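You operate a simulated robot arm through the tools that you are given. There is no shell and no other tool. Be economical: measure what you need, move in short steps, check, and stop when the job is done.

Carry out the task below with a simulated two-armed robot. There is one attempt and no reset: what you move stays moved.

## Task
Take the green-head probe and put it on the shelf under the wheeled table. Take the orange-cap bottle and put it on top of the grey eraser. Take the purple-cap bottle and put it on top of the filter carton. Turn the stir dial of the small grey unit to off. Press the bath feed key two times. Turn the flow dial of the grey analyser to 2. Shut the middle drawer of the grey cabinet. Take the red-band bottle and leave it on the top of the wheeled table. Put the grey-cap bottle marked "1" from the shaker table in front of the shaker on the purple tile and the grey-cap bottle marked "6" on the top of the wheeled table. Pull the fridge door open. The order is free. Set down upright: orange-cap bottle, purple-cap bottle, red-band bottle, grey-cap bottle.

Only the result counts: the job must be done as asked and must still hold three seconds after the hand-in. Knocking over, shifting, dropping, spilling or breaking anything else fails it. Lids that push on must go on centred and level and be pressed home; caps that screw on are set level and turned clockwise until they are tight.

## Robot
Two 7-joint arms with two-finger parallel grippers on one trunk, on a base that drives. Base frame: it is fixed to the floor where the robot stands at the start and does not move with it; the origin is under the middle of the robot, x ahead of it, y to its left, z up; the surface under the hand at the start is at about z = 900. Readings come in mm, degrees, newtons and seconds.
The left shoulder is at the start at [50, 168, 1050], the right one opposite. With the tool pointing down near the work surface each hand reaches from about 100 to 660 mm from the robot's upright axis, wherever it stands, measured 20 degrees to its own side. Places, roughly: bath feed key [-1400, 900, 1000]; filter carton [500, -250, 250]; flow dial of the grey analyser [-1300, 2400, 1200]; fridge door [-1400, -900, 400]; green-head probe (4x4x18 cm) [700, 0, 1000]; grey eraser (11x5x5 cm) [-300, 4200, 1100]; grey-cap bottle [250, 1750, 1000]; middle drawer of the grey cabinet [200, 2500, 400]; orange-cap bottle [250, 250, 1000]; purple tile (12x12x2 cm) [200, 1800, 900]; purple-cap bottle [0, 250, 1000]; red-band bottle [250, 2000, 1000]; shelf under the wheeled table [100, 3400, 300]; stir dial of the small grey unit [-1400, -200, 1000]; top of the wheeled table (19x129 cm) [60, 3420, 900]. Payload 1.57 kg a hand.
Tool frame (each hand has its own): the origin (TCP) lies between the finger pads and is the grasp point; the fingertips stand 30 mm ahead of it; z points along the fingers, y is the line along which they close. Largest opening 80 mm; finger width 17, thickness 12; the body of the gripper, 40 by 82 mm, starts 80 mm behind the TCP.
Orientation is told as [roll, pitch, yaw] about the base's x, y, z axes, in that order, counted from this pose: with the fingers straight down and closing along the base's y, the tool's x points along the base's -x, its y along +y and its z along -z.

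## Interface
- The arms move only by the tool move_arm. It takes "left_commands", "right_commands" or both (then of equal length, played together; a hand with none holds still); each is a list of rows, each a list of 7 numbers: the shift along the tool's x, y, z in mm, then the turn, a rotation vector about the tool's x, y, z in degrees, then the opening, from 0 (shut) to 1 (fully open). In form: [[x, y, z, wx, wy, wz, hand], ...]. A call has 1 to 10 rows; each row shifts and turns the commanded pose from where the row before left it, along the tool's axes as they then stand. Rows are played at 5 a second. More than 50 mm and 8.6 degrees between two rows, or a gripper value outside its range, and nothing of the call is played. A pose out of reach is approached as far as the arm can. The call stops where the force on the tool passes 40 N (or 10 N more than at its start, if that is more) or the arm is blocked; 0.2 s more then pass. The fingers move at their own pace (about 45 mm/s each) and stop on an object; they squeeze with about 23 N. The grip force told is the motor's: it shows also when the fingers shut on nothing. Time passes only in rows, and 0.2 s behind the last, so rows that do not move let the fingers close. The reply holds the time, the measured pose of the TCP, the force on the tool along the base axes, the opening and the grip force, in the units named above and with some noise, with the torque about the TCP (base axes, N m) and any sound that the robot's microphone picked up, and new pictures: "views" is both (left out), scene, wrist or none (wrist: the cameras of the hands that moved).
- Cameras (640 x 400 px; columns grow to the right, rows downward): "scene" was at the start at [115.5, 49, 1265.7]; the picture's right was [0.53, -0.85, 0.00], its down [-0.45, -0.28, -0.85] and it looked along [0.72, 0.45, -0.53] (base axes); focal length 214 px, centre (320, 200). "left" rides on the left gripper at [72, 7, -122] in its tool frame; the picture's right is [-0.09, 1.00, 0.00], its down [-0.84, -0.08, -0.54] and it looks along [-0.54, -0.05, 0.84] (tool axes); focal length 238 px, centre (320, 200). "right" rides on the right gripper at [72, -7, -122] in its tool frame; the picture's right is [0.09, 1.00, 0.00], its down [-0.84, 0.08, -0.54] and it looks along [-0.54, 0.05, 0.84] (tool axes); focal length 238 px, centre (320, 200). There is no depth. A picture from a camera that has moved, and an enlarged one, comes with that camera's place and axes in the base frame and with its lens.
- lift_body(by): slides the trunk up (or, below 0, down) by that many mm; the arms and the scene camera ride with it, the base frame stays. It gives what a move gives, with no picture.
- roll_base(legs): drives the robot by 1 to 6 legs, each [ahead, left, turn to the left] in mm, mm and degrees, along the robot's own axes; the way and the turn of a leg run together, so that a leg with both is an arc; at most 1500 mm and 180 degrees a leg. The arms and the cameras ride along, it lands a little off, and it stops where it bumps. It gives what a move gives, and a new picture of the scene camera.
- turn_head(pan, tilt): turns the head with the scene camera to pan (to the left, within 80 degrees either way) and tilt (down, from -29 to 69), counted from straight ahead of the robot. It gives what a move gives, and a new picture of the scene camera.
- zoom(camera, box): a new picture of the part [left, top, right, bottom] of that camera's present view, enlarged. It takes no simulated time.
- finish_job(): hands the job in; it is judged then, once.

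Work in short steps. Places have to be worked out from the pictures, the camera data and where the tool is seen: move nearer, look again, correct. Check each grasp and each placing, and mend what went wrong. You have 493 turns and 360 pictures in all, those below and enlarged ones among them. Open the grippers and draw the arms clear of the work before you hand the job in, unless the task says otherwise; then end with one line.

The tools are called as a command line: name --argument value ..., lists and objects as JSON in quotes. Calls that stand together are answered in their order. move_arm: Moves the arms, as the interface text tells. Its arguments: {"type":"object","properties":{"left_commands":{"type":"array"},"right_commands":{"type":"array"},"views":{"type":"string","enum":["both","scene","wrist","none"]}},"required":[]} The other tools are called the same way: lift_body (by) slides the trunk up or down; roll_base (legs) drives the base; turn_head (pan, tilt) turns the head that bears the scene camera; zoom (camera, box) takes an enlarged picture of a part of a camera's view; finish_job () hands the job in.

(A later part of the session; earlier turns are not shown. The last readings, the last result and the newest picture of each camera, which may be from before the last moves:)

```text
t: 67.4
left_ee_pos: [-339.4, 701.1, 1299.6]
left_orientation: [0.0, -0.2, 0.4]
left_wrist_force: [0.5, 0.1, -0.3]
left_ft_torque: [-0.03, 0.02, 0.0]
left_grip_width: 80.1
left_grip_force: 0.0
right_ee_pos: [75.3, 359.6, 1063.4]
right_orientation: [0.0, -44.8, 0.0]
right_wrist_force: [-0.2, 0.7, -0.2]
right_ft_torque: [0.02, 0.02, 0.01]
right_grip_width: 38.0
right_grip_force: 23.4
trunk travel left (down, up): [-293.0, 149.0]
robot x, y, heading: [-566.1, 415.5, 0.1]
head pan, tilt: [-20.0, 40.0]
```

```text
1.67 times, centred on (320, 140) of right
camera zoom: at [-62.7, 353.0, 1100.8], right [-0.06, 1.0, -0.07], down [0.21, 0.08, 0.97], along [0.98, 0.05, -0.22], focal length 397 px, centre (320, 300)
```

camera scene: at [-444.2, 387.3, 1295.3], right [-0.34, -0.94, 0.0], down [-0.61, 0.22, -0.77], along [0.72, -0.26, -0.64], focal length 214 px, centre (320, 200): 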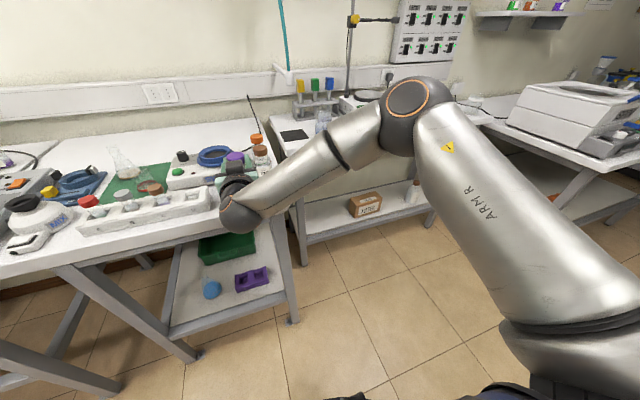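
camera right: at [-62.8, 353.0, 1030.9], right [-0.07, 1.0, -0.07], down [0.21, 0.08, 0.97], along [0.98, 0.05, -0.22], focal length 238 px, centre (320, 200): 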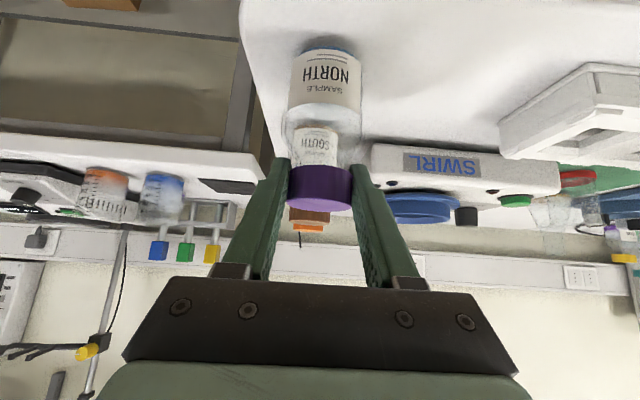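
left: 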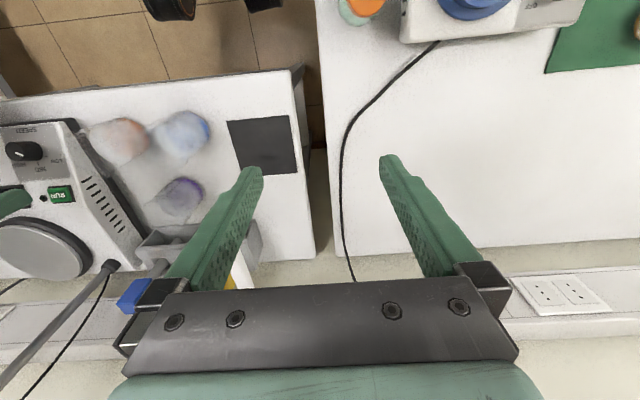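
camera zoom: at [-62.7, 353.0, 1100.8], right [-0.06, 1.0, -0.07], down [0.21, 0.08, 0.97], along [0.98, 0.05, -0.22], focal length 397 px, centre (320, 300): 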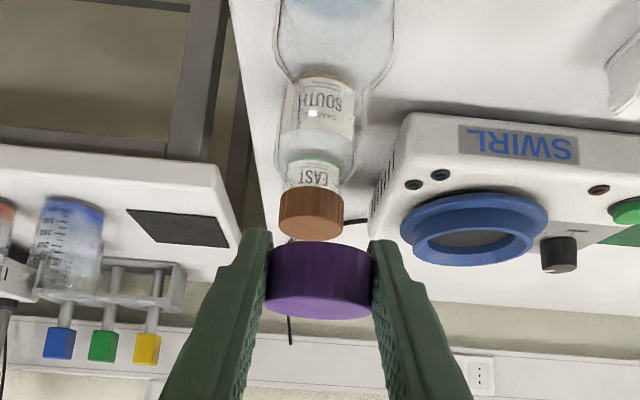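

The purple cap came off. It pushes on, so I must press it back home and then grip bottles by the body. I lower straight back, stopping just short.

lift_body --by -64

zoom --camera "right" --box '[200, 20, 440, 260]'

```text
t: 68.5
left_ee_pos: [-340.1, 700.8, 1235.7]
left_orientation: [0.0, -0.2, 0.3]
left_wrist_force: [1.0, 0.0, 0.6]
left_ft_torque: [0.01, 0.0, 0.0]
left_grip_width: 80.2
left_grip_force: 0.0
right_ee_pos: [74.8, 358.6, 1000.4]
right_orientation: [0.0, -44.8, 0.0]
right_wrist_force: [0.4, -0.1, -0.2]
right_ft_torque: [0.02, -0.03, 0.01]
right_grip_width: 38.0
right_grip_force: 22.9
trunk travel left (down, up): [-229.0, 213.0]
robot x, y, heading: [-563.5, 412.7, 0.2]
head pan, tilt: [-20.0, 40.0]
```

```text
1.67 times, centred on (320, 140) of right
camera zoom: at [-62.9, 353.0, 1037.1], right [-0.06, 1.0, -0.07], down [0.21, 0.08, 0.97], along [0.98, 0.05, -0.22], focal length 397 px, centre (320, 300)
```

zoom: 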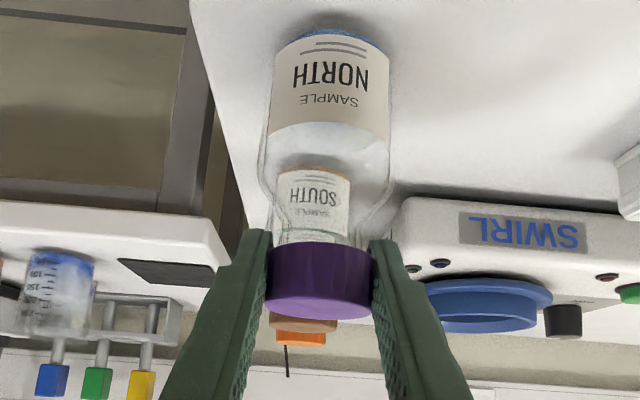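

The cap is centred over the neck. I press straight down in small steps and watch the force and sound.

move_arm --right_commands '[[1.5, 0, 1.5, 0, 0, 0, 0.1], [1.5, 0, 1.5, 0, 0, 0, 0.1], [1.5, 0, 1.5, 0, 0, 0, 0.1], [1.5, 0, 1.5, 0, 0, 0, 0.1]]' --views "none"

```text
t: 69.5
left_ee_pos: [-340.5, 701.5, 1236.1]
left_orientation: [-0.1, -0.4, 0.4]
left_wrist_force: [0.5, -0.4, -1.1]
left_ft_torque: [-0.02, 0.0, 0.0]
left_grip_width: 79.8
left_grip_force: 0.1
right_ee_pos: [74.8, 359.5, 992.9]
right_orientation: [0.1, -45.1, -0.1]
right_wrist_force: [2.4, 0.2, 8.1]
right_ft_torque: [-0.01, -0.2, -0.01]
right_grip_width: 38.3
right_grip_force: 22.8
trunk travel left (down, up): [-229.0, 213.0]
robot x, y, heading: [-565.3, 413.1, 0.0]
head pan, tilt: [-20.0, 40.0]
```

Contact at 8 N; I keep pressing.

move_arm --right_commands '[[1.2, 0, 1.2, 0, 0, 0, 0.1], [1.2, 0, 1.2, 0, 0, 0, 0.1], [1.2, 0, 1.2, 0, 0, 0, 0.1]]' --views "wrist"

```text
t: 70.2
left_ee_pos: [-341.5, 701.3, 1234.8]
left_orientation: [-0.1, -0.4, 0.3]
left_wrist_force: [0.7, 0.1, 0.1]
left_ft_torque: [-0.03, -0.02, -0.02]
left_grip_width: 80.0
left_grip_force: 0.0
right_ee_pos: [74.5, 359.9, 992.4]
right_orientation: [0.1, -45.5, -0.1]
right_wrist_force: [6.5, -0.4, 25.0]
right_ft_torque: [-0.03, -0.51, -0.03]
right_grip_width: 38.8
right_grip_force: 22.7
trunk travel left (down, up): [-229.0, 213.0]
robot x, y, heading: [-563.0, 413.5, 0.6]
head pan, tilt: [-20.0, 40.0]
camera right: at [-63.7, 353.1, 1027.8], right [-0.06, 1.0, -0.07], down [0.2, 0.08, 0.98], along [0.98, 0.05, -0.2], focal length 238 px, centre (320, 200)
```

right: 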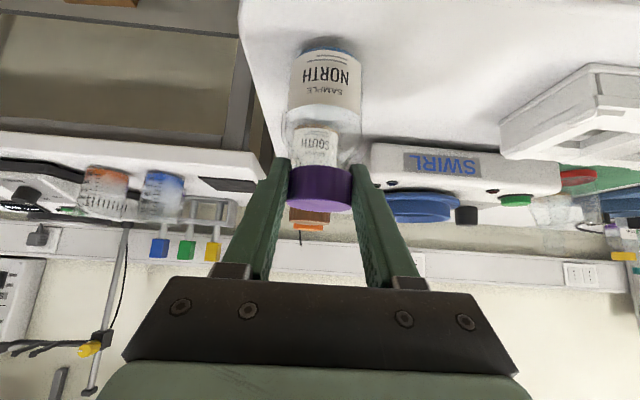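

25 N and rigid, but no click yet. I press a little more.

move_arm --right_commands '[[0.8, 0, 0.8, 0, 0, 0, 0.1], [0.6, 0, 0.6, 0, 0, 0, 0.1], [0, 0, 0, 0, 0, 0, 0.1]]' --views "none"

```text
t: 71.0
left_ee_pos: [-342.0, 701.9, 1235.7]
left_orientation: [-0.1, -0.3, 0.3]
left_wrist_force: [0.3, -0.6, 0.2]
left_ft_torque: [0.04, 0.03, 0.0]
left_grip_width: 80.2
left_grip_force: 0.0
right_ee_pos: [74.3, 359.2, 991.7]
right_orientation: [0.0, -45.8, 0.1]
right_wrist_force: [5.9, -1.4, 28.2]
right_ft_torque: [-0.06, -0.45, -0.02]
right_grip_width: 38.8
right_grip_force: 23.2
trunk travel left (down, up): [-229.0, 213.0]
robot x, y, heading: [-562.7, 418.7, -0.0]
head pan, tilt: [-20.0, 40.0]
```

I'll release and press the cap from directly above with closed fingertips to be sure. First I back out and turn the hand vertical.

move_arm --right_commands '[[-3, 0, -3, 0, 0, 0, 0.1], [0, 0, 0, 0, 0, 0, 0.6], [0, 0, 0, 0, 0, 0, 1], [0, 0, 0, 0, 0, 0, 1], [0, 0, -45, 0, 0, 0, 1], [0, 0, -45, 0, 0, 0, 1], [0, 0, -10, 0, 8.5, 0, 0.5], [0, 0, 0, 0, 8.5, 0, 0], [0, 0, 0, 0, 8.5, 0, 0], [0, 0, 0, 0, 8.5, 0, 0]]' --views "none"

move_arm --right_commands '[[-20, 0, 0, 0, 8.5, 0, 0], [-45, 0, 0, 0, 3, 0, 0], [0, 0, 10, 0, 0, 0, 0]]' --views "wrist"

```text
t: 73.2
left_ee_pos: [-340.2, 701.5, 1235.0]
left_orientation: [-0.1, -0.3, 0.3]
left_wrist_force: [0.1, 0.4, 0.9]
left_ft_torque: [0.02, 0.02, 0.01]
left_grip_width: 80.1
left_grip_force: 0.1
right_ee_pos: [4.8, 359.7, 1059.6]
right_orientation: [0.0, -10.6, 0.1]
right_wrist_force: [0.4, -0.3, -0.1]
right_ft_torque: [0.0, 0.01, -0.03]
right_grip_width: 0.0
right_grip_force: 3.1
trunk travel left (down, up): [-229.0, 213.0]
robot x, y, heading: [-565.0, 414.0, 0.3]
head pan, tilt: [-20.0, 40.0]
```

```text
t: 74.0
left_ee_pos: [-339.4, 700.1, 1235.8]
left_orientation: [0.0, -0.3, 0.4]
left_wrist_force: [0.3, -0.1, 0.2]
left_ft_torque: [0.01, 0.01, 0.04]
left_grip_width: 79.8
left_grip_force: 0.0
right_ee_pos: [11.2, 341.1, 1034.5]
right_orientation: [0.0, 0.8, 0.0]
right_wrist_force: [0.4, 0.7, 0.2]
right_ft_torque: [0.0, 0.01, 0.01]
right_grip_width: 0.0
right_grip_force: 21.0
right hand out of reach, approached as far as the arm can: row 1, 2
trunk travel left (down, up): [-229.0, 213.0]
robot x, y, heading: [-559.9, 417.1, 0.2]
head pan, tilt: [-20.0, 40.0]
camera right: at [-59.9, 334.8, 1158.9], right [-0.09, 1.0, 0.0], down [0.84, 0.08, 0.53], along [0.53, 0.05, -0.85], focal length 238 px, centre (320, 200)
```

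right: 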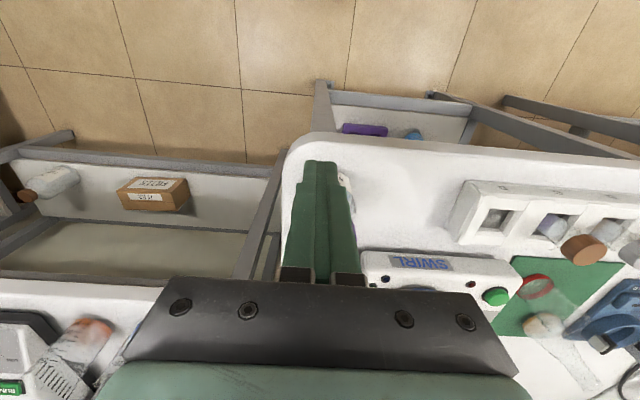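

Reach ran out with the hand vertical. I raise the hand and move the robot 110 mm forward.

move_arm --right_commands '[[0, 0, -30, 0, 0, 0, 0], [0, 0, -30, 0, 0, 0, 0]]' --views "none"

roll_base --legs '[[110, 0, 0]]'

```text
t: 74.7
left_ee_pos: [-340.5, 701.0, 1236.0]
left_orientation: [-0.1, -0.3, 0.2]
left_wrist_force: [-0.5, -0.1, 0.2]
left_ft_torque: [0.01, -0.03, 0.03]
left_grip_width: 80.0
left_grip_force: 0.0
right_ee_pos: [-7.8, 335.4, 1089.1]
right_orientation: [0.0, 0.7, -0.1]
right_wrist_force: [-0.5, -0.1, -0.3]
right_ft_torque: [-0.04, 0.01, -0.04]
right_grip_width: 0.0
right_grip_force: 21.4
right hand out of reach, approached as far as the arm can: row 1, 2
trunk travel left (down, up): [-229.0, 213.0]
robot x, y, heading: [-566.3, 413.5, 0.3]
head pan, tilt: [-20.0, 40.0]
```

```text
t: 75.8
left_ee_pos: [-228.0, 702.0, 1236.3]
left_orientation: [-0.1, -0.1, 0.3]
left_wrist_force: [-0.3, 0.7, 0.1]
left_ft_torque: [-0.03, 0.02, 0.0]
left_grip_width: 80.0
left_grip_force: 0.0
right_ee_pos: [103.5, 336.9, 1087.5]
right_orientation: [0.0, 0.6, -0.1]
right_wrist_force: [0.6, 0.0, 0.5]
right_ft_torque: [-0.01, 0.02, 0.01]
right_grip_width: 0.0
right_grip_force: 21.5
trunk travel left (down, up): [-229.0, 213.0]
robot x, y, heading: [-450.0, 415.4, -0.1]
head pan, tilt: [-20.0, 40.0]
camera scene: at [-332.9, 387.5, 1264.2], right [-0.34, -0.94, 0.0], down [-0.61, 0.22, -0.77], along [0.72, -0.26, -0.64], focal length 214 px, centre (320, 200)
```

scene: 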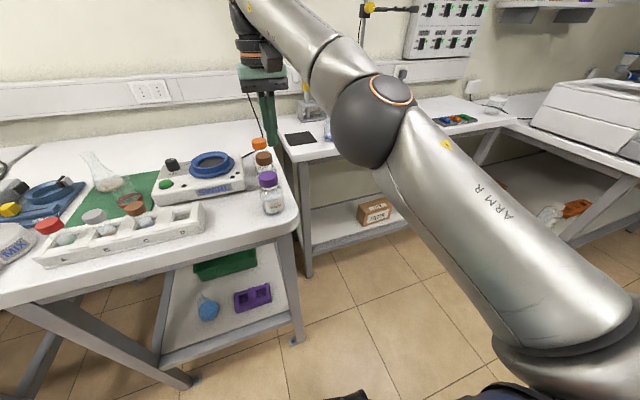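

I zoom in on the cap to judge whether it sits level.

zoom --camera "scene" --box '[230, 130, 310, 220]'

move_arm --right_commands '[[28, 22, 0, 0, 0, 0, 0], [0, 0, 20, 0, 0, 0, 0]]' --views "wrist"

```text
4.44 times, centred on (270, 175) of scene
camera zoom: at [-332.9, 387.5, 1264.2], right [-0.34, -0.94, 0.0], down [-0.61, 0.22, -0.77], along [0.72, -0.26, -0.64], focal length 953 px, centre (542, 311)
```

zoom: 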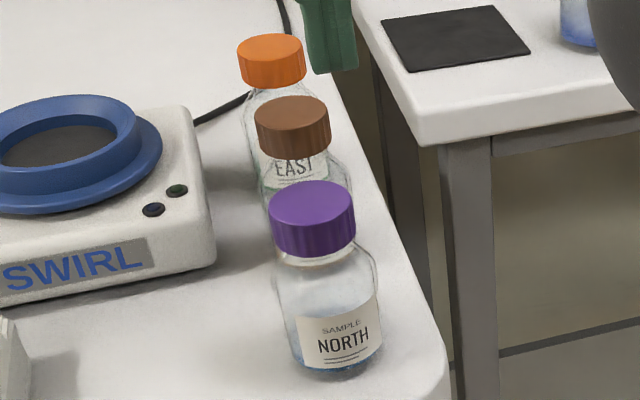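

```text
t: 76.5
left_ee_pos: [-228.3, 700.3, 1235.9]
left_orientation: [0.0, -0.2, 0.3]
left_wrist_force: [-0.1, -0.5, 0.1]
left_ft_torque: [0.01, 0.0, -0.05]
left_grip_width: 79.8
left_grip_force: 0.1
right_ee_pos: [74.3, 357.6, 1068.0]
right_orientation: [-0.1, 0.7, -0.1]
right_wrist_force: [0.4, 0.7, 0.4]
right_ft_torque: [-0.01, 0.03, 0.02]
right_grip_width: 0.1
right_grip_force: 20.9
trunk travel left (down, up): [-229.0, 213.0]
robot x, y, heading: [-455.1, 417.9, 0.1]
head pan, tilt: [-20.0, 40.0]
camera right: at [2.6, 351.0, 1192.3], right [-0.09, 1.0, 0.0], down [0.84, 0.07, 0.53], along [0.53, 0.05, -0.85], focal length 238 px, centre (320, 200)
```

right: 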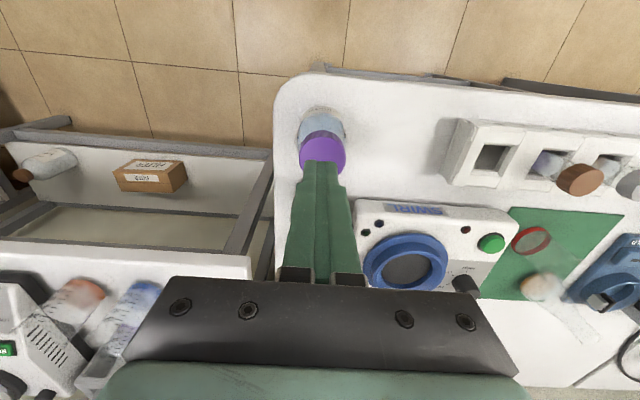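

The cap looks level and the fingertips are right above its centre. I press straight down.

move_arm --right_commands '[[0, 1, 20, 0, 0, 0, 0], [0, 1, 14, 0, 0, 0, 0], [0, 0, 3, 0, 0, 0, 0], [0, 0, 3, 0, 0, 0, 0], [0, 0, 2, 0, 0, 0, 0], [0, 0, 2, 0, 0, 0, 0]]' --views "none"

```text
t: 77.8
left_ee_pos: [-231.8, 700.9, 1236.1]
left_orientation: [-0.1, -0.5, 0.3]
left_wrist_force: [0.0, 0.8, -0.2]
left_ft_torque: [-0.02, 0.04, 0.01]
left_grip_width: 79.9
left_grip_force: 0.0
right_ee_pos: [73.1, 360.1, 1030.1]
right_orientation: [0.2, 0.0, -0.1]
right_wrist_force: [4.4, -4.9, 38.3]
right_ft_torque: [-0.13, -0.23, -0.04]
right_grip_width: 0.0
right_grip_force: 21.1
trunk travel left (down, up): [-229.0, 213.0]
robot x, y, heading: [-452.9, 413.5, 0.5]
head pan, tilt: [-20.0, 40.0]
heard: snap
```

Snap: the cap is home. Now I back up, tilt the hand to −45° again and set up to grip the glass body.

move_arm --right_commands '[[0, 0, -45, 0, 0, 0, 0], [45, 0, -10, 0, -8, 0, 0.5], [45, 0, 0, 0, -8, 0, 1], [0, 0, 0, 0, -8, 0, 1], [0, 0, 0, 0, -8, 0, 1], [0, 0, 0, 0, -8, 0, 1], [0, 0, 0, 0, -5, 0, 1]]' --views "wrist"

```text
t: 79.5
left_ee_pos: [-228.9, 701.7, 1235.8]
left_orientation: [-0.2, -0.2, 0.3]
left_wrist_force: [-0.3, 0.3, 0.1]
left_ft_torque: [-0.01, -0.01, 0.0]
left_grip_width: 80.0
left_grip_force: 0.0
right_ee_pos: [-13.9, 360.2, 1074.7]
right_orientation: [0.0, -44.3, -0.1]
right_wrist_force: [0.3, -0.1, -0.3]
right_ft_torque: [0.0, -0.03, -0.03]
right_grip_width: 80.0
right_grip_force: 0.0
trunk travel left (down, up): [-229.0, 213.0]
robot x, y, heading: [-448.8, 414.9, 0.1]
head pan, tilt: [-20.0, 40.0]
camera right: at [-152.0, 354.2, 1112.5], right [-0.06, 1.0, -0.06], down [0.22, 0.08, 0.97], along [0.97, 0.05, -0.22], focal length 238 px, centre (320, 200)
```

right: 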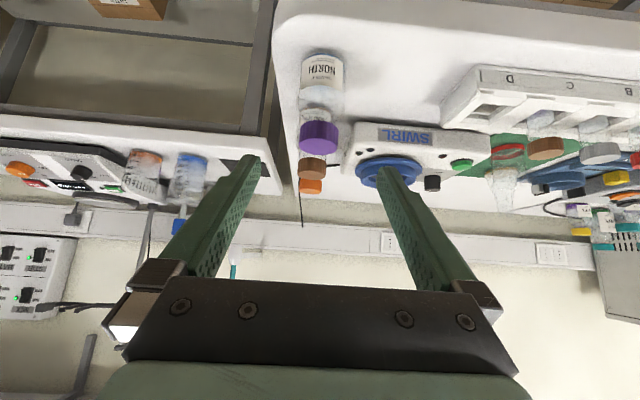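

I move to grip the body at z≈940 along the tilted axis, stopping short for a check.

move_arm --right_commands '[[32, 0, 10, 0, 0, 0, 1], [0, 0, 40, 0, 0, 0, 1], [0, 0, 40, 0, 0, 0, 1], [0, 0, 35, 0, 0, 0, 1]]' --views "wrist"

```text
t: 80.5
left_ee_pos: [-228.2, 700.6, 1235.6]
left_orientation: [-0.1, -0.1, 0.3]
left_wrist_force: [-0.3, 0.3, -0.5]
left_ft_torque: [-0.02, 0.03, 0.0]
left_grip_width: 80.0
left_grip_force: 0.1
right_ee_pos: [48.7, 359.3, 965.2]
right_orientation: [-0.1, -44.5, -0.1]
right_wrist_force: [-0.1, -0.1, 0.0]
right_ft_torque: [-0.02, 0.0, 0.0]
right_grip_width: 80.1
right_grip_force: 0.0
trunk travel left (down, up): [-229.0, 213.0]
robot x, y, heading: [-453.5, 416.2, 0.3]
head pan, tilt: [-20.0, 40.0]
camera right: at [-88.4, 353.4, 1003.3], right [-0.06, 1.0, -0.06], down [0.22, 0.08, 0.97], along [0.97, 0.05, -0.22], focal length 238 px, centre (320, 200)
```

right: 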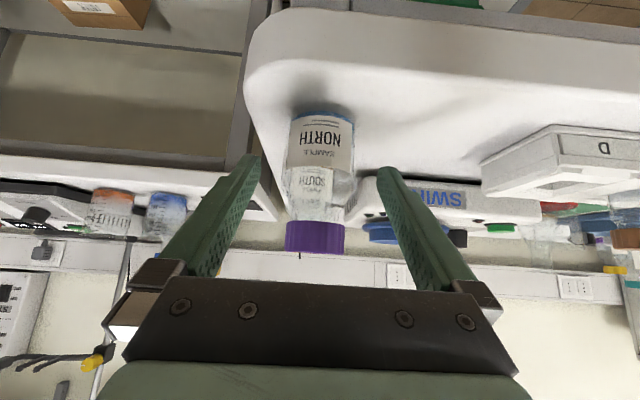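

Aligned. I advance 33 mm and close on the body.

move_arm --right_commands '[[0, 0, 17, 0, 0, 0, 1], [0, 0, 16, 0, 0, 0, 1], [0, 0, 0, 0, 0, 0, 0.7], [0, 0, 0, 0, 0, 0, 0.5], [0, 0, 0, 0, 0, 0, 0.4], [0, 0, 0, 0, 0, 0, 0.4]]' --views "none"

lift_body --by 70

zoom --camera "right" --box '[0, 0, 640, 400]'

```text
t: 81.8
left_ee_pos: [-229.7, 701.0, 1235.8]
left_orientation: [-0.1, -0.3, 0.2]
left_wrist_force: [0.3, 0.3, 0.9]
left_ft_torque: [-0.01, 0.02, 0.01]
left_grip_width: 79.9
left_grip_force: 0.2
right_ee_pos: [71.7, 360.9, 939.3]
right_orientation: [0.0, -44.3, -0.1]
right_wrist_force: [0.1, 0.9, -0.3]
right_ft_torque: [-0.02, -0.04, 0.0]
right_grip_width: 54.8
right_grip_force: 22.9
trunk travel left (down, up): [-229.0, 213.0]
robot x, y, heading: [-454.9, 415.7, 0.1]
head pan, tilt: [-20.0, 40.0]
```

```text
t: 82.9
left_ee_pos: [-228.3, 702.2, 1306.2]
left_orientation: [-0.2, -0.1, 0.3]
left_wrist_force: [-0.8, 0.2, 0.2]
left_ft_torque: [0.02, 0.0, -0.02]
left_grip_width: 80.1
left_grip_force: 0.0
right_ee_pos: [73.0, 360.2, 1009.2]
right_orientation: [0.0, -44.3, -0.1]
right_wrist_force: [1.0, -0.2, -2.2]
right_ft_torque: [0.02, 0.02, -0.01]
right_grip_width: 55.0
right_grip_force: 23.6
trunk travel left (down, up): [-299.0, 143.0]
robot x, y, heading: [-454.1, 415.6, 0.2]
head pan, tilt: [-20.0, 40.0]
```

```text
1.00 times, centred on (320, 200) of right (not enlarged: the box is as wide or as high as the picture)
camera zoom: at [-64.9, 353.4, 1047.7], right [-0.06, 1.0, -0.06], down [0.22, 0.08, 0.97], along [0.97, 0.05, -0.22], focal length 238 px, centre (320, 200)
```

zoom: 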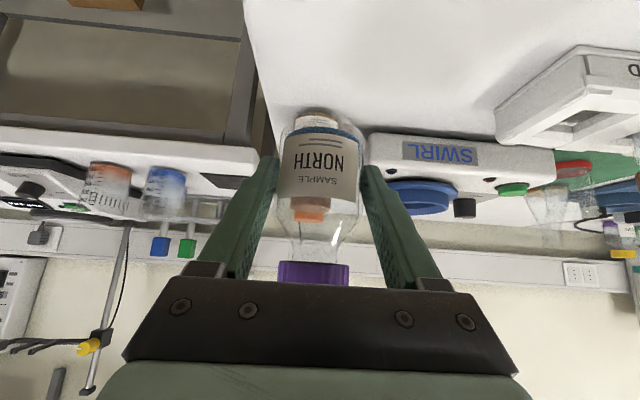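

The whole bottle is held by the body. I drive to stand off in front of the carton, then lower.

roll_base --legs '[[-120, 0, 0], [0, -635, 0]]'

lift_body --by -290

move_arm --right_commands '[[32, 0, 32, 0, 0, 0, 0.4], [32, 0, 32, 0, 0, 0, 0.4], [32, 0, 32, 0, 0, 0, 0.4], [32, 0, 32, 0, 0, 0, 0.4], [20, 0, 20, 0, 0, 0, 0.4]]' --views "scene"

```text
t: 89.9
left_ee_pos: [-346.5, 58.8, 1305.1]
left_orientation: [0.0, -0.2, 1.2]
left_wrist_force: [0.2, 0.0, 0.2]
left_ft_torque: [0.01, 0.02, -0.01]
left_grip_width: 79.9
left_grip_force: 0.0
right_ee_pos: [-39.6, -276.6, 1009.6]
right_orientation: [0.0, -44.2, 0.8]
right_wrist_force: [-0.7, -0.3, -2.2]
right_ft_torque: [0.0, 0.04, -0.02]
right_grip_width: 55.0
right_grip_force: 22.7
trunk travel left (down, up): [-299.0, 143.0]
robot x, y, heading: [-563.7, -229.4, 1.1]
head pan, tilt: [-20.0, 40.0]
camera scene: at [-446.3, -255.8, 1334.3], right [-0.32, -0.95, 0.0], down [-0.61, 0.21, -0.77], along [0.72, -0.25, -0.64], focal length 214 px, centre (320, 200)
```

scene: 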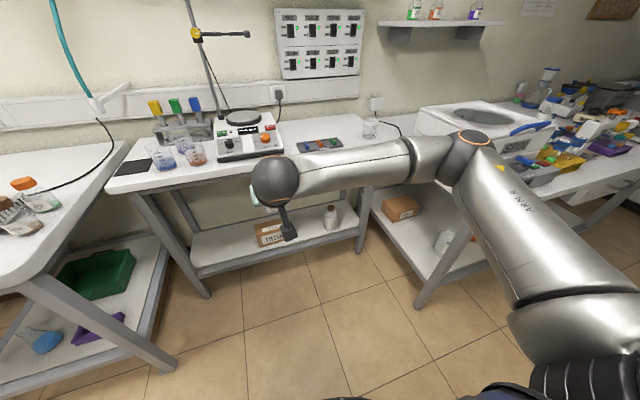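

```text
t: 92.8
left_ee_pos: [-346.7, 60.6, 1016.3]
left_orientation: [-0.2, -0.3, 1.2]
left_wrist_force: [0.5, 0.5, -0.4]
left_ft_torque: [0.01, -0.04, 0.0]
left_grip_width: 80.3
left_grip_force: 0.1
right_ee_pos: [-41.3, -276.8, 719.6]
right_orientation: [0.0, -44.4, 0.9]
right_wrist_force: [-0.1, 0.1, -1.8]
right_ft_torque: [-0.03, 0.02, 0.01]
right_grip_width: 54.9
right_grip_force: 22.8
trunk travel left (down, up): [-9.0, 433.0]
robot x, y, heading: [-563.8, -229.9, 1.1]
head pan, tilt: [-20.0, 40.0]
```

```text
t: 94.0
left_ee_pos: [-346.1, 58.7, 1016.7]
left_orientation: [-0.2, -0.2, 1.2]
left_wrist_force: [0.9, 0.4, -0.3]
left_ft_torque: [0.0, -0.01, 0.02]
left_grip_width: 80.1
left_grip_force: 0.1
right_ee_pos: [-41.0, -276.4, 510.3]
right_orientation: [0.0, -44.3, 0.8]
right_wrist_force: [-0.7, -0.7, -1.3]
right_ft_torque: [-0.02, 0.02, -0.02]
right_grip_width: 54.8
right_grip_force: 23.2
trunk travel left (down, up): [-9.0, 433.0]
robot x, y, heading: [-567.1, -227.9, 1.1]
head pan, tilt: [-20.0, 40.0]
camera scene: at [-446.3, -255.7, 1044.3], right [-0.32, -0.95, 0.0], down [-0.61, 0.21, -0.77], along [0.72, -0.25, -0.64], focal length 214 px, centre (320, 200)
```

scene: 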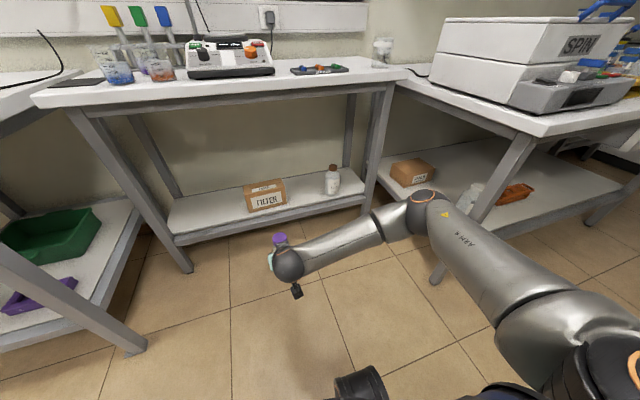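

The tilted reach works. I zoom on the carton for a more precise position.

zoom --camera "scene" --box '[225, 165, 305, 225]'

```text
6.67 times, centred on (265, 195) of scene
camera zoom: at [-446.3, -255.7, 1044.3], right [-0.32, -0.95, 0.0], down [-0.61, 0.21, -0.77], along [0.72, -0.25, -0.64], focal length 1430 px, centre (687, 233)
```

zoom: 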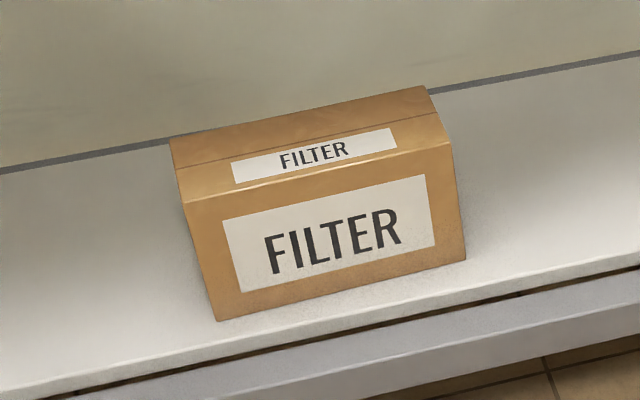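

Carton top is at z≈388, spanning x 445–535, y −170…−370. I drive forward so the bottle comes over its middle with ~80 mm clearance.

roll_base --legs '[[525, -8, 0]]'

```text
t: 97.1
left_ee_pos: [181.0, 61.4, 1014.8]
left_orientation: [-0.1, -0.3, 1.0]
left_wrist_force: [-0.3, 0.3, 0.3]
left_ft_torque: [-0.02, 0.01, 0.0]
left_grip_width: 80.0
left_grip_force: 0.1
right_ee_pos: [484.4, -276.2, 508.6]
right_orientation: [0.0, -44.3, 0.7]
right_wrist_force: [0.6, -0.6, -2.4]
right_ft_torque: [-0.03, 0.01, -0.02]
right_grip_width: 54.9
right_grip_force: 23.1
trunk travel left (down, up): [-9.0, 433.0]
robot x, y, heading: [-42.3, -229.5, 0.8]
head pan, tilt: [-20.0, 40.0]
camera scene: at [80.3, -254.5, 1044.3], right [-0.33, -0.95, 0.0], down [-0.61, 0.21, -0.77], along [0.72, -0.25, -0.64], focal length 214 px, centre (320, 200)
```

scene: 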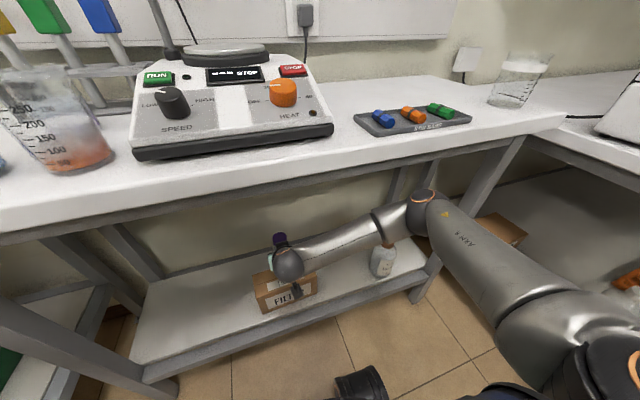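

The bottle is over the carton's middle. I lower in steps.

move_arm --right_commands '[[25, 0, 24, 0, 0, 0, 0.4], [21, 0, 21, 0, 0, 0, 0.4], [4, 0, 4, 0, 0, 0, 0.4]]' --views "scene"

zoom --camera "scene" --box '[230, 210, 350, 320]'

```text
t: 97.9
left_ee_pos: [179.6, 60.7, 1015.3]
left_orientation: [-0.1, -0.2, 1.0]
left_wrist_force: [0.2, -0.3, -0.4]
left_ft_torque: [0.02, 0.0, 0.02]
left_grip_width: 80.1
left_grip_force: 0.1
right_ee_pos: [483.7, -274.8, 439.2]
right_orientation: [0.1, -44.2, 0.6]
right_wrist_force: [-0.3, 0.3, -1.8]
right_ft_torque: [0.0, -0.01, 0.02]
right_grip_width: 55.0
right_grip_force: 23.1
trunk travel left (down, up): [-9.0, 433.0]
robot x, y, heading: [-41.0, -226.8, 0.9]
head pan, tilt: [-20.0, 40.0]
camera scene: at [80.3, -254.5, 1044.3], right [-0.33, -0.95, 0.0], down [-0.61, 0.21, -0.77], along [0.72, -0.25, -0.64], focal length 214 px, centre (320, 200)
```

scene: 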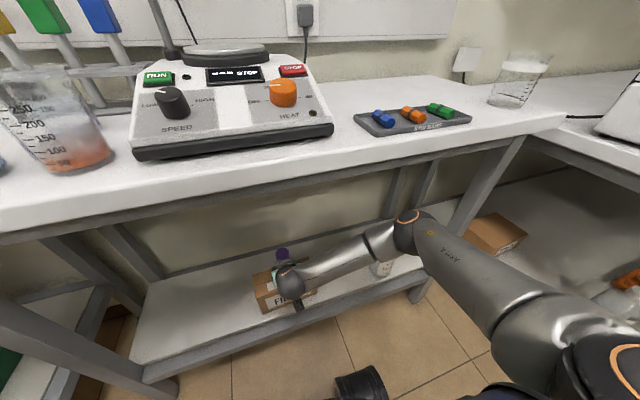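

```text
3.64 times, centred on (290, 265) of scene
camera zoom: at [80.3, -254.5, 1044.3], right [-0.33, -0.95, 0.0], down [-0.61, 0.21, -0.77], along [0.72, -0.25, -0.64], focal length 780 px, centre (429, -36)
```

zoom: 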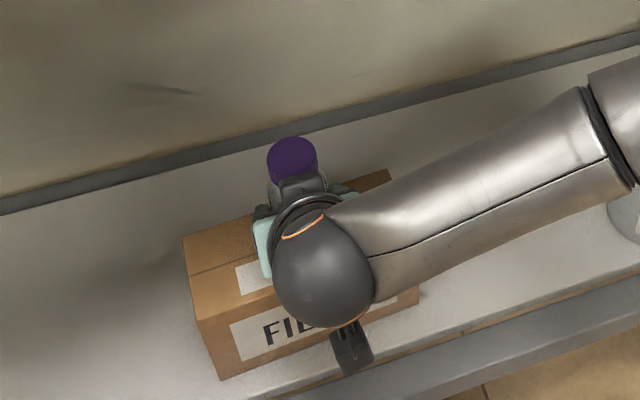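

Cap projects to about (489, −276): centred over the carton (x 440–528). I lower until contact.

move_arm --right_commands '[[3, 0, 3, 0, 0, 0, 0.4], [2, 0, 2, 0, 0, 0, 0.4], [1.5, 0, 1.5, 0, 0, 0, 0.4], [1.5, 0, 1.5, 0, 0, 0, 0.4]]' --views "none"

```text
t: 98.9
left_ee_pos: [180.3, 61.1, 1016.6]
left_orientation: [-0.1, -0.2, 1.1]
left_wrist_force: [0.1, -0.5, -0.3]
left_ft_torque: [0.03, 0.01, -0.02]
left_grip_width: 79.9
left_grip_force: 0.1
right_ee_pos: [484.3, -275.2, 432.4]
right_orientation: [0.1, -44.7, 0.8]
right_wrist_force: [4.4, 3.5, 17.1]
right_ft_torque: [-0.03, -0.31, -0.01]
right_grip_width: 55.3
right_grip_force: 22.7
trunk travel left (down, up): [-9.0, 433.0]
robot x, y, heading: [-41.2, -227.8, 1.1]
head pan, tilt: [-20.0, 40.0]
```

Contact at z≈432. I ease off, release, and retreat along the finger axis.

move_arm --right_commands '[[-2, 0, -2, 0, 0, 0, 0.4], [0, 0, 0, 0, 0, 0, 0.7], [0, 0, 0, 0, 0, 0, 1], [0, 0, 0, 0, 0, 0, 1], [0, 0, -25, 0, 0, 0, 1], [0, 0, -40, 0, 0, 0, 1], [0, 0, -45, 0, 0, 0, 1]]' --views "wrist"

```text
t: 100.5
left_ee_pos: [181.1, 60.7, 1014.2]
left_orientation: [0.0, -0.2, 0.9]
left_wrist_force: [0.5, 0.0, -0.8]
left_ft_torque: [0.04, 0.06, 0.0]
left_grip_width: 80.0
left_grip_force: 0.2
right_ee_pos: [407.3, -276.3, 506.9]
right_orientation: [-0.2, -44.4, 0.6]
right_wrist_force: [-0.8, 0.2, -1.2]
right_ft_torque: [-0.04, -0.03, -0.01]
right_grip_width: 80.0
right_grip_force: 0.0
trunk travel left (down, up): [-9.0, 433.0]
robot x, y, heading: [-44.9, -227.9, 0.9]
head pan, tilt: [-20.0, 40.0]
camera right: at [269.6, -284.1, 546.3], right [-0.08, 0.99, -0.06], down [0.22, 0.08, 0.97], along [0.97, 0.06, -0.22], focal length 238 px, centre (320, 200)
```

right: 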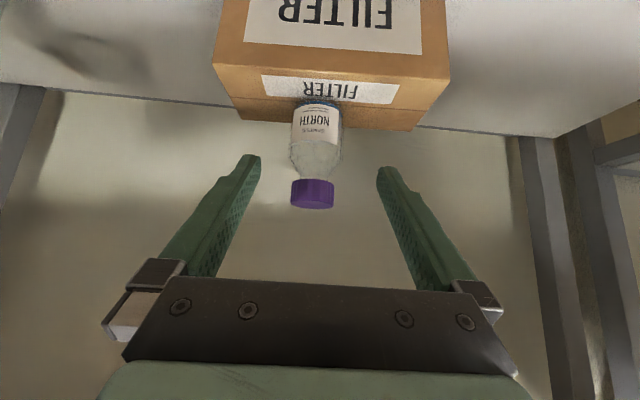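

Purple bottle is standing on the carton. I back out, raise the trunk, and turn the right hand to vertical for the probe.

roll_base --legs '[[-400, 0, 0]]'

lift_body --by 260

move_arm --right_commands '[[-33, 0, -33, 0, 0, 0, 1], [-33, 0, -33, 0, 0, 0, 1], [-33, 0, -33, 0, 0, 0, 1], [-33, 0, -33, 0, 0, 0, 1], [-33, 0, -33, 0, 0, 0, 1], [-33, 0, -33, 0, 0, 0, 1], [-33, 0, -33, 0, 0, 0, 1], [-33, 0, -33, 0, 0, 0, 1], [-20, 0, -20, 0, 8, 0, 1], [0, 0, 0, 0, 8, 0, 1]]' --views "none"

move_arm --right_commands '[[0, 0, 0, 0, 8, 0, 1], [0, 0, 0, 0, 8, 0, 1], [0, 0, 0, 0, 8, 0, 1], [0, 0, 0, 0, 4.4, 0, 1]]' --views "none"

turn_head --pan 0 --tilt 35

```text
t: 103.0
left_ee_pos: [-214.9, 53.6, 1015.1]
left_orientation: [-0.2, -0.1, 0.2]
left_wrist_force: [-0.5, -0.5, -0.4]
left_ft_torque: [0.01, 0.01, 0.03]
left_grip_width: 80.0
left_grip_force: 0.0
right_ee_pos: [6.8, -284.6, 508.8]
right_orientation: [0.0, -44.3, -0.1]
right_wrist_force: [0.1, 0.2, 0.0]
right_ft_torque: [0.0, 0.02, -0.01]
right_grip_width: 80.0
right_grip_force: 0.0
trunk travel left (down, up): [-9.0, 433.0]
robot x, y, heading: [-441.2, -235.8, 0.2]
head pan, tilt: [-20.0, 40.0]
camera scene: at [-320.5, -260.0, 1044.3], right [-0.34, -0.94, 0.0], down [-0.6, 0.22, -0.77], along [0.72, -0.26, -0.64], focal length 214 px, centre (320, 200)
```

scene: 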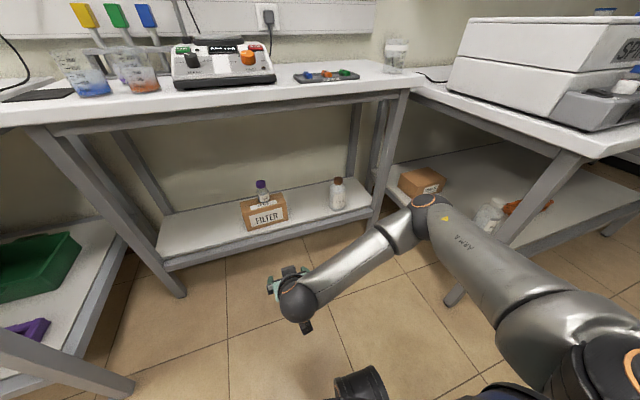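

```text
t: 105.6
left_ee_pos: [-214.7, 54.0, 1276.3]
left_orientation: [-0.2, -0.2, 0.1]
left_wrist_force: [-0.6, -0.1, -0.2]
left_ft_torque: [0.0, -0.01, 0.01]
left_grip_width: 79.8
left_grip_force: 0.1
right_ee_pos: [6.8, -287.0, 768.9]
right_orientation: [0.0, -44.3, -0.1]
right_wrist_force: [0.4, -0.6, 0.2]
right_ft_torque: [-0.02, 0.02, -0.03]
right_grip_width: 79.9
right_grip_force: 0.1
trunk travel left (down, up): [-269.0, 173.0]
robot x, y, heading: [-440.3, -231.5, 0.2]
head pan, tilt: [-20.0, 40.0]
```

```text
t: 107.8
left_ee_pos: [-215.2, 52.7, 1275.6]
left_orientation: [-0.2, -0.2, 0.1]
left_wrist_force: [0.2, 0.2, -0.1]
left_ft_torque: [-0.01, -0.03, -0.01]
left_grip_width: 80.1
left_grip_force: 0.0
right_ee_pos: [11.7, -284.6, 1170.2]
right_orientation: [-0.1, -28.2, -0.1]
right_wrist_force: [-0.4, 0.6, -0.4]
right_ft_torque: [0.02, 0.01, -0.03]
right_grip_width: 80.0
right_grip_force: 0.0
trunk travel left (down, up): [-269.0, 173.0]
robot x, y, heading: [-439.9, -230.5, 0.1]
head pan, tilt: [-20.0, 40.0]
```

```text
t: 108.8
left_ee_pos: [-215.1, 54.1, 1275.9]
left_orientation: [-0.1, -0.3, 0.1]
left_wrist_force: [0.9, 0.5, 0.0]
left_ft_torque: [0.05, -0.01, -0.02]
left_grip_width: 80.3
left_grip_force: 0.1
right_ee_pos: [11.0, -285.9, 1169.6]
right_orientation: [0.0, 0.2, -0.2]
right_wrist_force: [-0.6, -0.4, 0.1]
right_ft_torque: [0.0, -0.03, 0.0]
right_grip_width: 80.1
right_grip_force: 0.0
trunk travel left (down, up): [-269.0, 173.0]
robot x, y, heading: [-443.2, -236.8, 0.1]
head pan, tilt: [-20.0, 40.0]
```

```text
t: 109.7
left_ee_pos: [-214.9, 53.8, 1274.8]
left_orientation: [0.0, -0.2, 0.1]
left_wrist_force: [-0.1, -0.1, -0.6]
left_ft_torque: [0.02, -0.03, 0.01]
left_grip_width: 80.0
left_grip_force: 0.0
right_ee_pos: [11.5, -286.2, 1168.9]
right_orientation: [0.0, 0.1, -0.3]
right_wrist_force: [0.0, -0.5, -0.5]
right_ft_torque: [0.01, -0.02, -0.03]
right_grip_width: 80.1
right_grip_force: 0.0
trunk travel left (down, up): [-269.0, 173.0]
robot x, y, heading: [-441.1, -233.1, -0.2]
head pan, tilt: [0.0, 35.0]
camera scene: at [-312.4, -231.0, 1311.8], right [0.0, -1.0, 0.0], down [-0.57, 0.0, -0.82], along [0.82, 0.0, -0.57], focal length 214 px, centre (320, 200)
```

scene: 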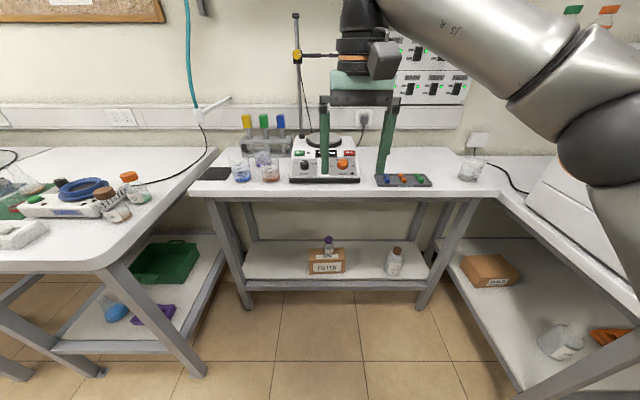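

The green probe's head is at about (698, 25, 1046), so a hand tilted −45° is needed to reach it. If I can then spin the wrist 180°, the probe would lie horizontal in a 45° hand, which suits the low shelf. I test that spin in free space.

move_arm --right_commands '[[0, 0, 0, 0, -8.5, 0, 1], [0, 0, 0, 0, -8.5, 0, 1], [0, 0, 0, 0, -8.5, 0, 1], [0, 0, 0, 0, -8.5, 0, 1], [0, 0, 0, 0, -8.5, 0, 1], [0, 0, 0, 0, -2.5, 0, 1], [0, 0, 0, 0, 0, 8.5, 1], [0, 0, 0, 0, 0, 8.5, 1], [0, 0, 0, 0, 0, 8.5, 1], [0, 0, 0, 0, 0, 8.5, 1]]' --views "none"

move_arm --right_commands '[[0, 0, 0, 0, 0, 8.5, 1], [0, 0, 0, 0, 0, 8.5, 1], [0, 0, 0, 0, 0, 8.5, 1], [0, 0, 0, 0, 0, 8.5, 1], [0, 0, 0, 0, 0, 8.5, 1], [0, 0, 0, 0, 0, 8.5, 1], [0, 0, 0, 0, 0, 8.5, 1], [0, 0, 0, 0, 0, 8.5, 1], [0, 0, 0, 0, 0, 8.5, 1], [0, 0, 0, 0, 0, 8.5, 1]]' --views "none"

move_arm --right_commands '[[0, 0, 0, 0, 0, 8.5, 1], [0, 0, 0, 0, 0, 8.5, 1], [0, 0, 0, 0, 0, 8.5, 1], [0, 0, 0, 0, 0, 8.5, 1], [0, 0, 0, 0, 0, 8.5, 1], [0, 0, 0, 0, 0, 8.5, 1], [0, 0, 0, 0, 0, 8.5, 1], [0, 0, 0, 0, 0, 1.5, 1]]' --views "none"

```text
t: 111.9
left_ee_pos: [-216.2, 53.4, 1274.1]
left_orientation: [-0.1, -0.2, 0.1]
left_wrist_force: [0.7, 0.4, -0.7]
left_ft_torque: [0.01, 0.0, -0.02]
left_grip_width: 80.0
left_grip_force: 0.1
right_ee_pos: [10.9, -285.9, 1169.5]
right_orientation: [29.1, -35.8, -44.0]
right_wrist_force: [0.0, 0.4, 0.7]
right_ft_torque: [0.01, 0.01, 0.01]
right_grip_width: 79.7
right_grip_force: 0.0
trunk travel left (down, up): [-269.0, 173.0]
robot x, y, heading: [-440.6, -231.8, -0.1]
head pan, tilt: [0.0, 35.0]
```

```text
t: 114.1
left_ee_pos: [-215.2, 53.9, 1275.9]
left_orientation: [-0.1, -0.2, 0.1]
left_wrist_force: [-0.8, 0.0, -0.4]
left_ft_torque: [-0.03, 0.0, -0.02]
left_grip_width: 79.8
left_grip_force: 0.0
right_ee_pos: [11.2, -286.7, 1169.9]
right_orientation: [41.1, 20.1, -111.8]
right_wrist_force: [-0.5, -0.5, -0.2]
right_ft_torque: [0.01, -0.03, 0.0]
right_grip_width: 80.0
right_grip_force: 0.1
trunk travel left (down, up): [-269.0, 173.0]
robot x, y, heading: [-439.9, -233.6, 0.3]
head pan, tilt: [0.0, 35.0]
```

```text
t: 115.9
left_ee_pos: [-215.5, 54.2, 1275.8]
left_orientation: [0.0, -0.2, 0.1]
left_wrist_force: [-0.6, 0.6, -0.2]
left_ft_torque: [-0.01, -0.03, -0.05]
left_grip_width: 80.0
left_grip_force: 0.1
right_ee_pos: [11.2, -286.7, 1168.6]
right_orientation: [-0.1, 44.9, 179.6]
right_wrist_force: [0.5, -0.9, 0.9]
right_ft_torque: [-0.01, -0.03, 0.02]
right_grip_width: 80.0
right_grip_force: 0.1
trunk travel left (down, up): [-269.0, 173.0]
robot x, y, heading: [-437.8, -230.0, 0.1]
head pan, tilt: [0.0, 35.0]
```

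The 180° spin works, so I'll pick with this flipped hand (camera on top) and spin back to lay it. I shift the hand left and drive to the bench in front of the rack.

move_arm --right_commands '[[0, -42, 0, 0, 0, 0, 1], [0, -42, 0, 0, 0, 0, 1]]' --views "none"

roll_base --legs '[[0, 230, 0], [490, 0, 0]]'

zoom --camera "right" --box '[0, 0, 640, 400]'

```text
t: 116.5
left_ee_pos: [-215.2, 53.5, 1275.9]
left_orientation: [-0.2, -0.2, 0.1]
left_wrist_force: [-0.3, 0.6, 0.7]
left_ft_torque: [-0.05, -0.03, 0.01]
left_grip_width: 79.8
left_grip_force: 0.0
right_ee_pos: [12.2, -203.1, 1168.9]
right_orientation: [0.1, 44.9, 179.8]
right_wrist_force: [0.5, -0.7, 0.4]
right_ft_torque: [0.01, 0.0, -0.02]
right_grip_width: 80.0
right_grip_force: 0.0
trunk travel left (down, up): [-269.0, 173.0]
robot x, y, heading: [-437.9, -231.3, 0.3]
head pan, tilt: [0.0, 35.0]
```

```text
t: 121.5
left_ee_pos: [269.4, 282.1, 1274.4]
left_orientation: [-0.1, -0.2, -0.1]
left_wrist_force: [0.1, -0.1, -0.5]
left_ft_torque: [0.01, 0.02, -0.02]
left_grip_width: 79.8
left_grip_force: 0.1
right_ee_pos: [495.1, 24.5, 1169.2]
right_orientation: [0.0, 44.8, 179.5]
right_wrist_force: [0.2, -0.4, -0.7]
right_ft_torque: [0.01, 0.04, 0.02]
right_grip_width: 79.9
right_grip_force: 0.0
trunk travel left (down, up): [-269.0, 173.0]
robot x, y, heading: [45.9, -3.8, -0.4]
head pan, tilt: [0.0, 35.0]
camera scene: at [171.7, -2.7, 1311.8], right [0.0, -1.0, 0.0], down [-0.57, 0.0, -0.82], along [0.82, 0.0, -0.57], focal length 214 px, centre (320, 200)
```

scene: 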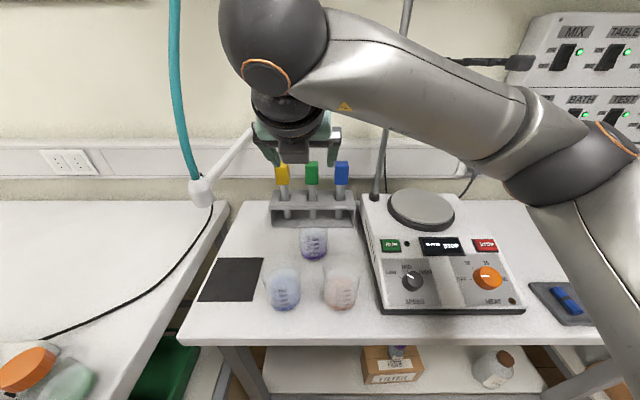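

```text
1.00 times, centred on (320, 200) of right (not enlarged: the box is as wide or as high as the picture)
camera zoom: at [460.0, 30.9, 1307.5], right [0.06, -1.0, 0.07], down [-0.98, -0.07, -0.21], along [0.21, -0.05, -0.98], focal length 238 px, centre (320, 200)
```

zoom: 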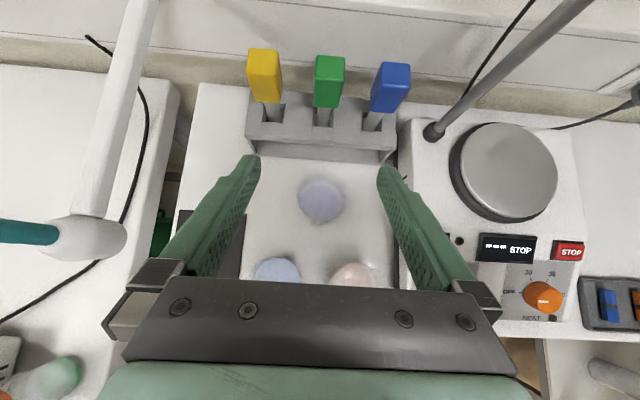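

The green head is at about (674, 17, 1048). I approach along the tilted axis with a partly opened hand, stopping 60 mm short.

move_arm --right_commands '[[43, 6, 0, 0, 0, 0, 0.6], [0, 1, 49, 0, 0, 0, 0.6], [0, 0, 49, 0, 0, 0, 0.6], [0, 0, 49, 0, 0, 0, 0.6]]' --views "wrist"

```text
t: 122.5
left_ee_pos: [270.2, 281.6, 1276.0]
left_orientation: [-0.1, -0.2, -0.2]
left_wrist_force: [-0.1, -0.2, -0.3]
left_ft_torque: [0.0, 0.01, 0.02]
left_grip_width: 80.1
left_grip_force: 0.0
right_ee_pos: [631.2, 16.4, 1096.9]
right_orientation: [0.1, 44.8, 179.7]
right_wrist_force: [-0.3, 0.0, -0.2]
right_ft_torque: [-0.03, 0.02, 0.03]
right_grip_width: 48.0
right_grip_force: 0.0
trunk travel left (down, up): [-269.0, 173.0]
robot x, y, heading: [42.9, -7.6, -0.2]
head pan, tilt: [0.0, 35.0]
camera right: at [595.3, 23.4, 1234.4], right [0.06, -1.0, 0.07], down [-0.98, -0.07, -0.21], along [0.21, -0.05, -0.98], focal length 238 px, centre (320, 200)
```

right: 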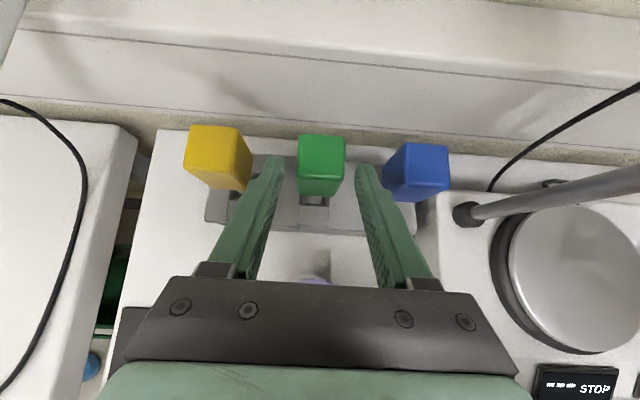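

Centred. I advance into grip position and close.

move_arm --right_commands '[[-5, 0, 20, 0, 0, 0, 0.57], [0, 0, 20, 0, 0, 0, 0.57], [0, 0, 18, 0, 0, 0, 0.57], [0, 0, 0, 0, 0, 0, 0.3], [0, 0, 0, 0, 0, 0, 0.2], [0, 0, 0, 0, 0, 0, 0.2]]' --views "wrist"

```text
t: 124.0
left_ee_pos: [269.4, 282.6, 1275.7]
left_orientation: [0.0, -0.2, -0.1]
left_wrist_force: [0.0, -0.3, -0.4]
left_ft_torque: [-0.01, -0.01, 0.04]
left_grip_width: 80.0
left_grip_force: 0.0
right_ee_pos: [666.9, 14.9, 1050.4]
right_orientation: [0.1, 44.9, 179.6]
right_wrist_force: [0.2, 0.8, 0.0]
right_ft_torque: [0.03, -0.01, -0.03]
right_grip_width: 33.6
right_grip_force: 23.4
trunk travel left (down, up): [-269.0, 173.0]
robot x, y, heading: [47.4, -3.8, -0.2]
head pan, tilt: [0.0, 35.0]
camera right: at [631.4, 22.6, 1188.7], right [0.06, -1.0, 0.07], down [-0.98, -0.07, -0.21], along [0.21, -0.05, -0.98], focal length 238 px, centre (320, 200)
```

right: 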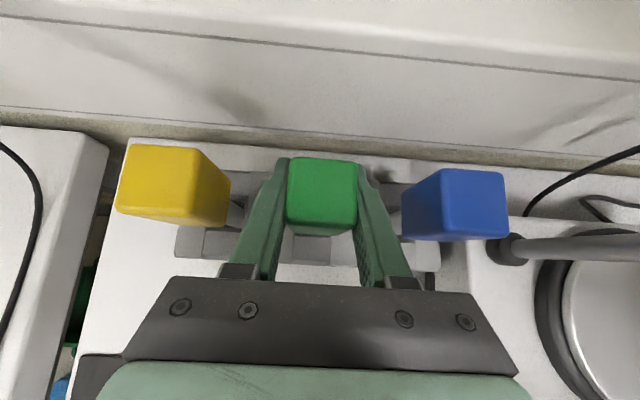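

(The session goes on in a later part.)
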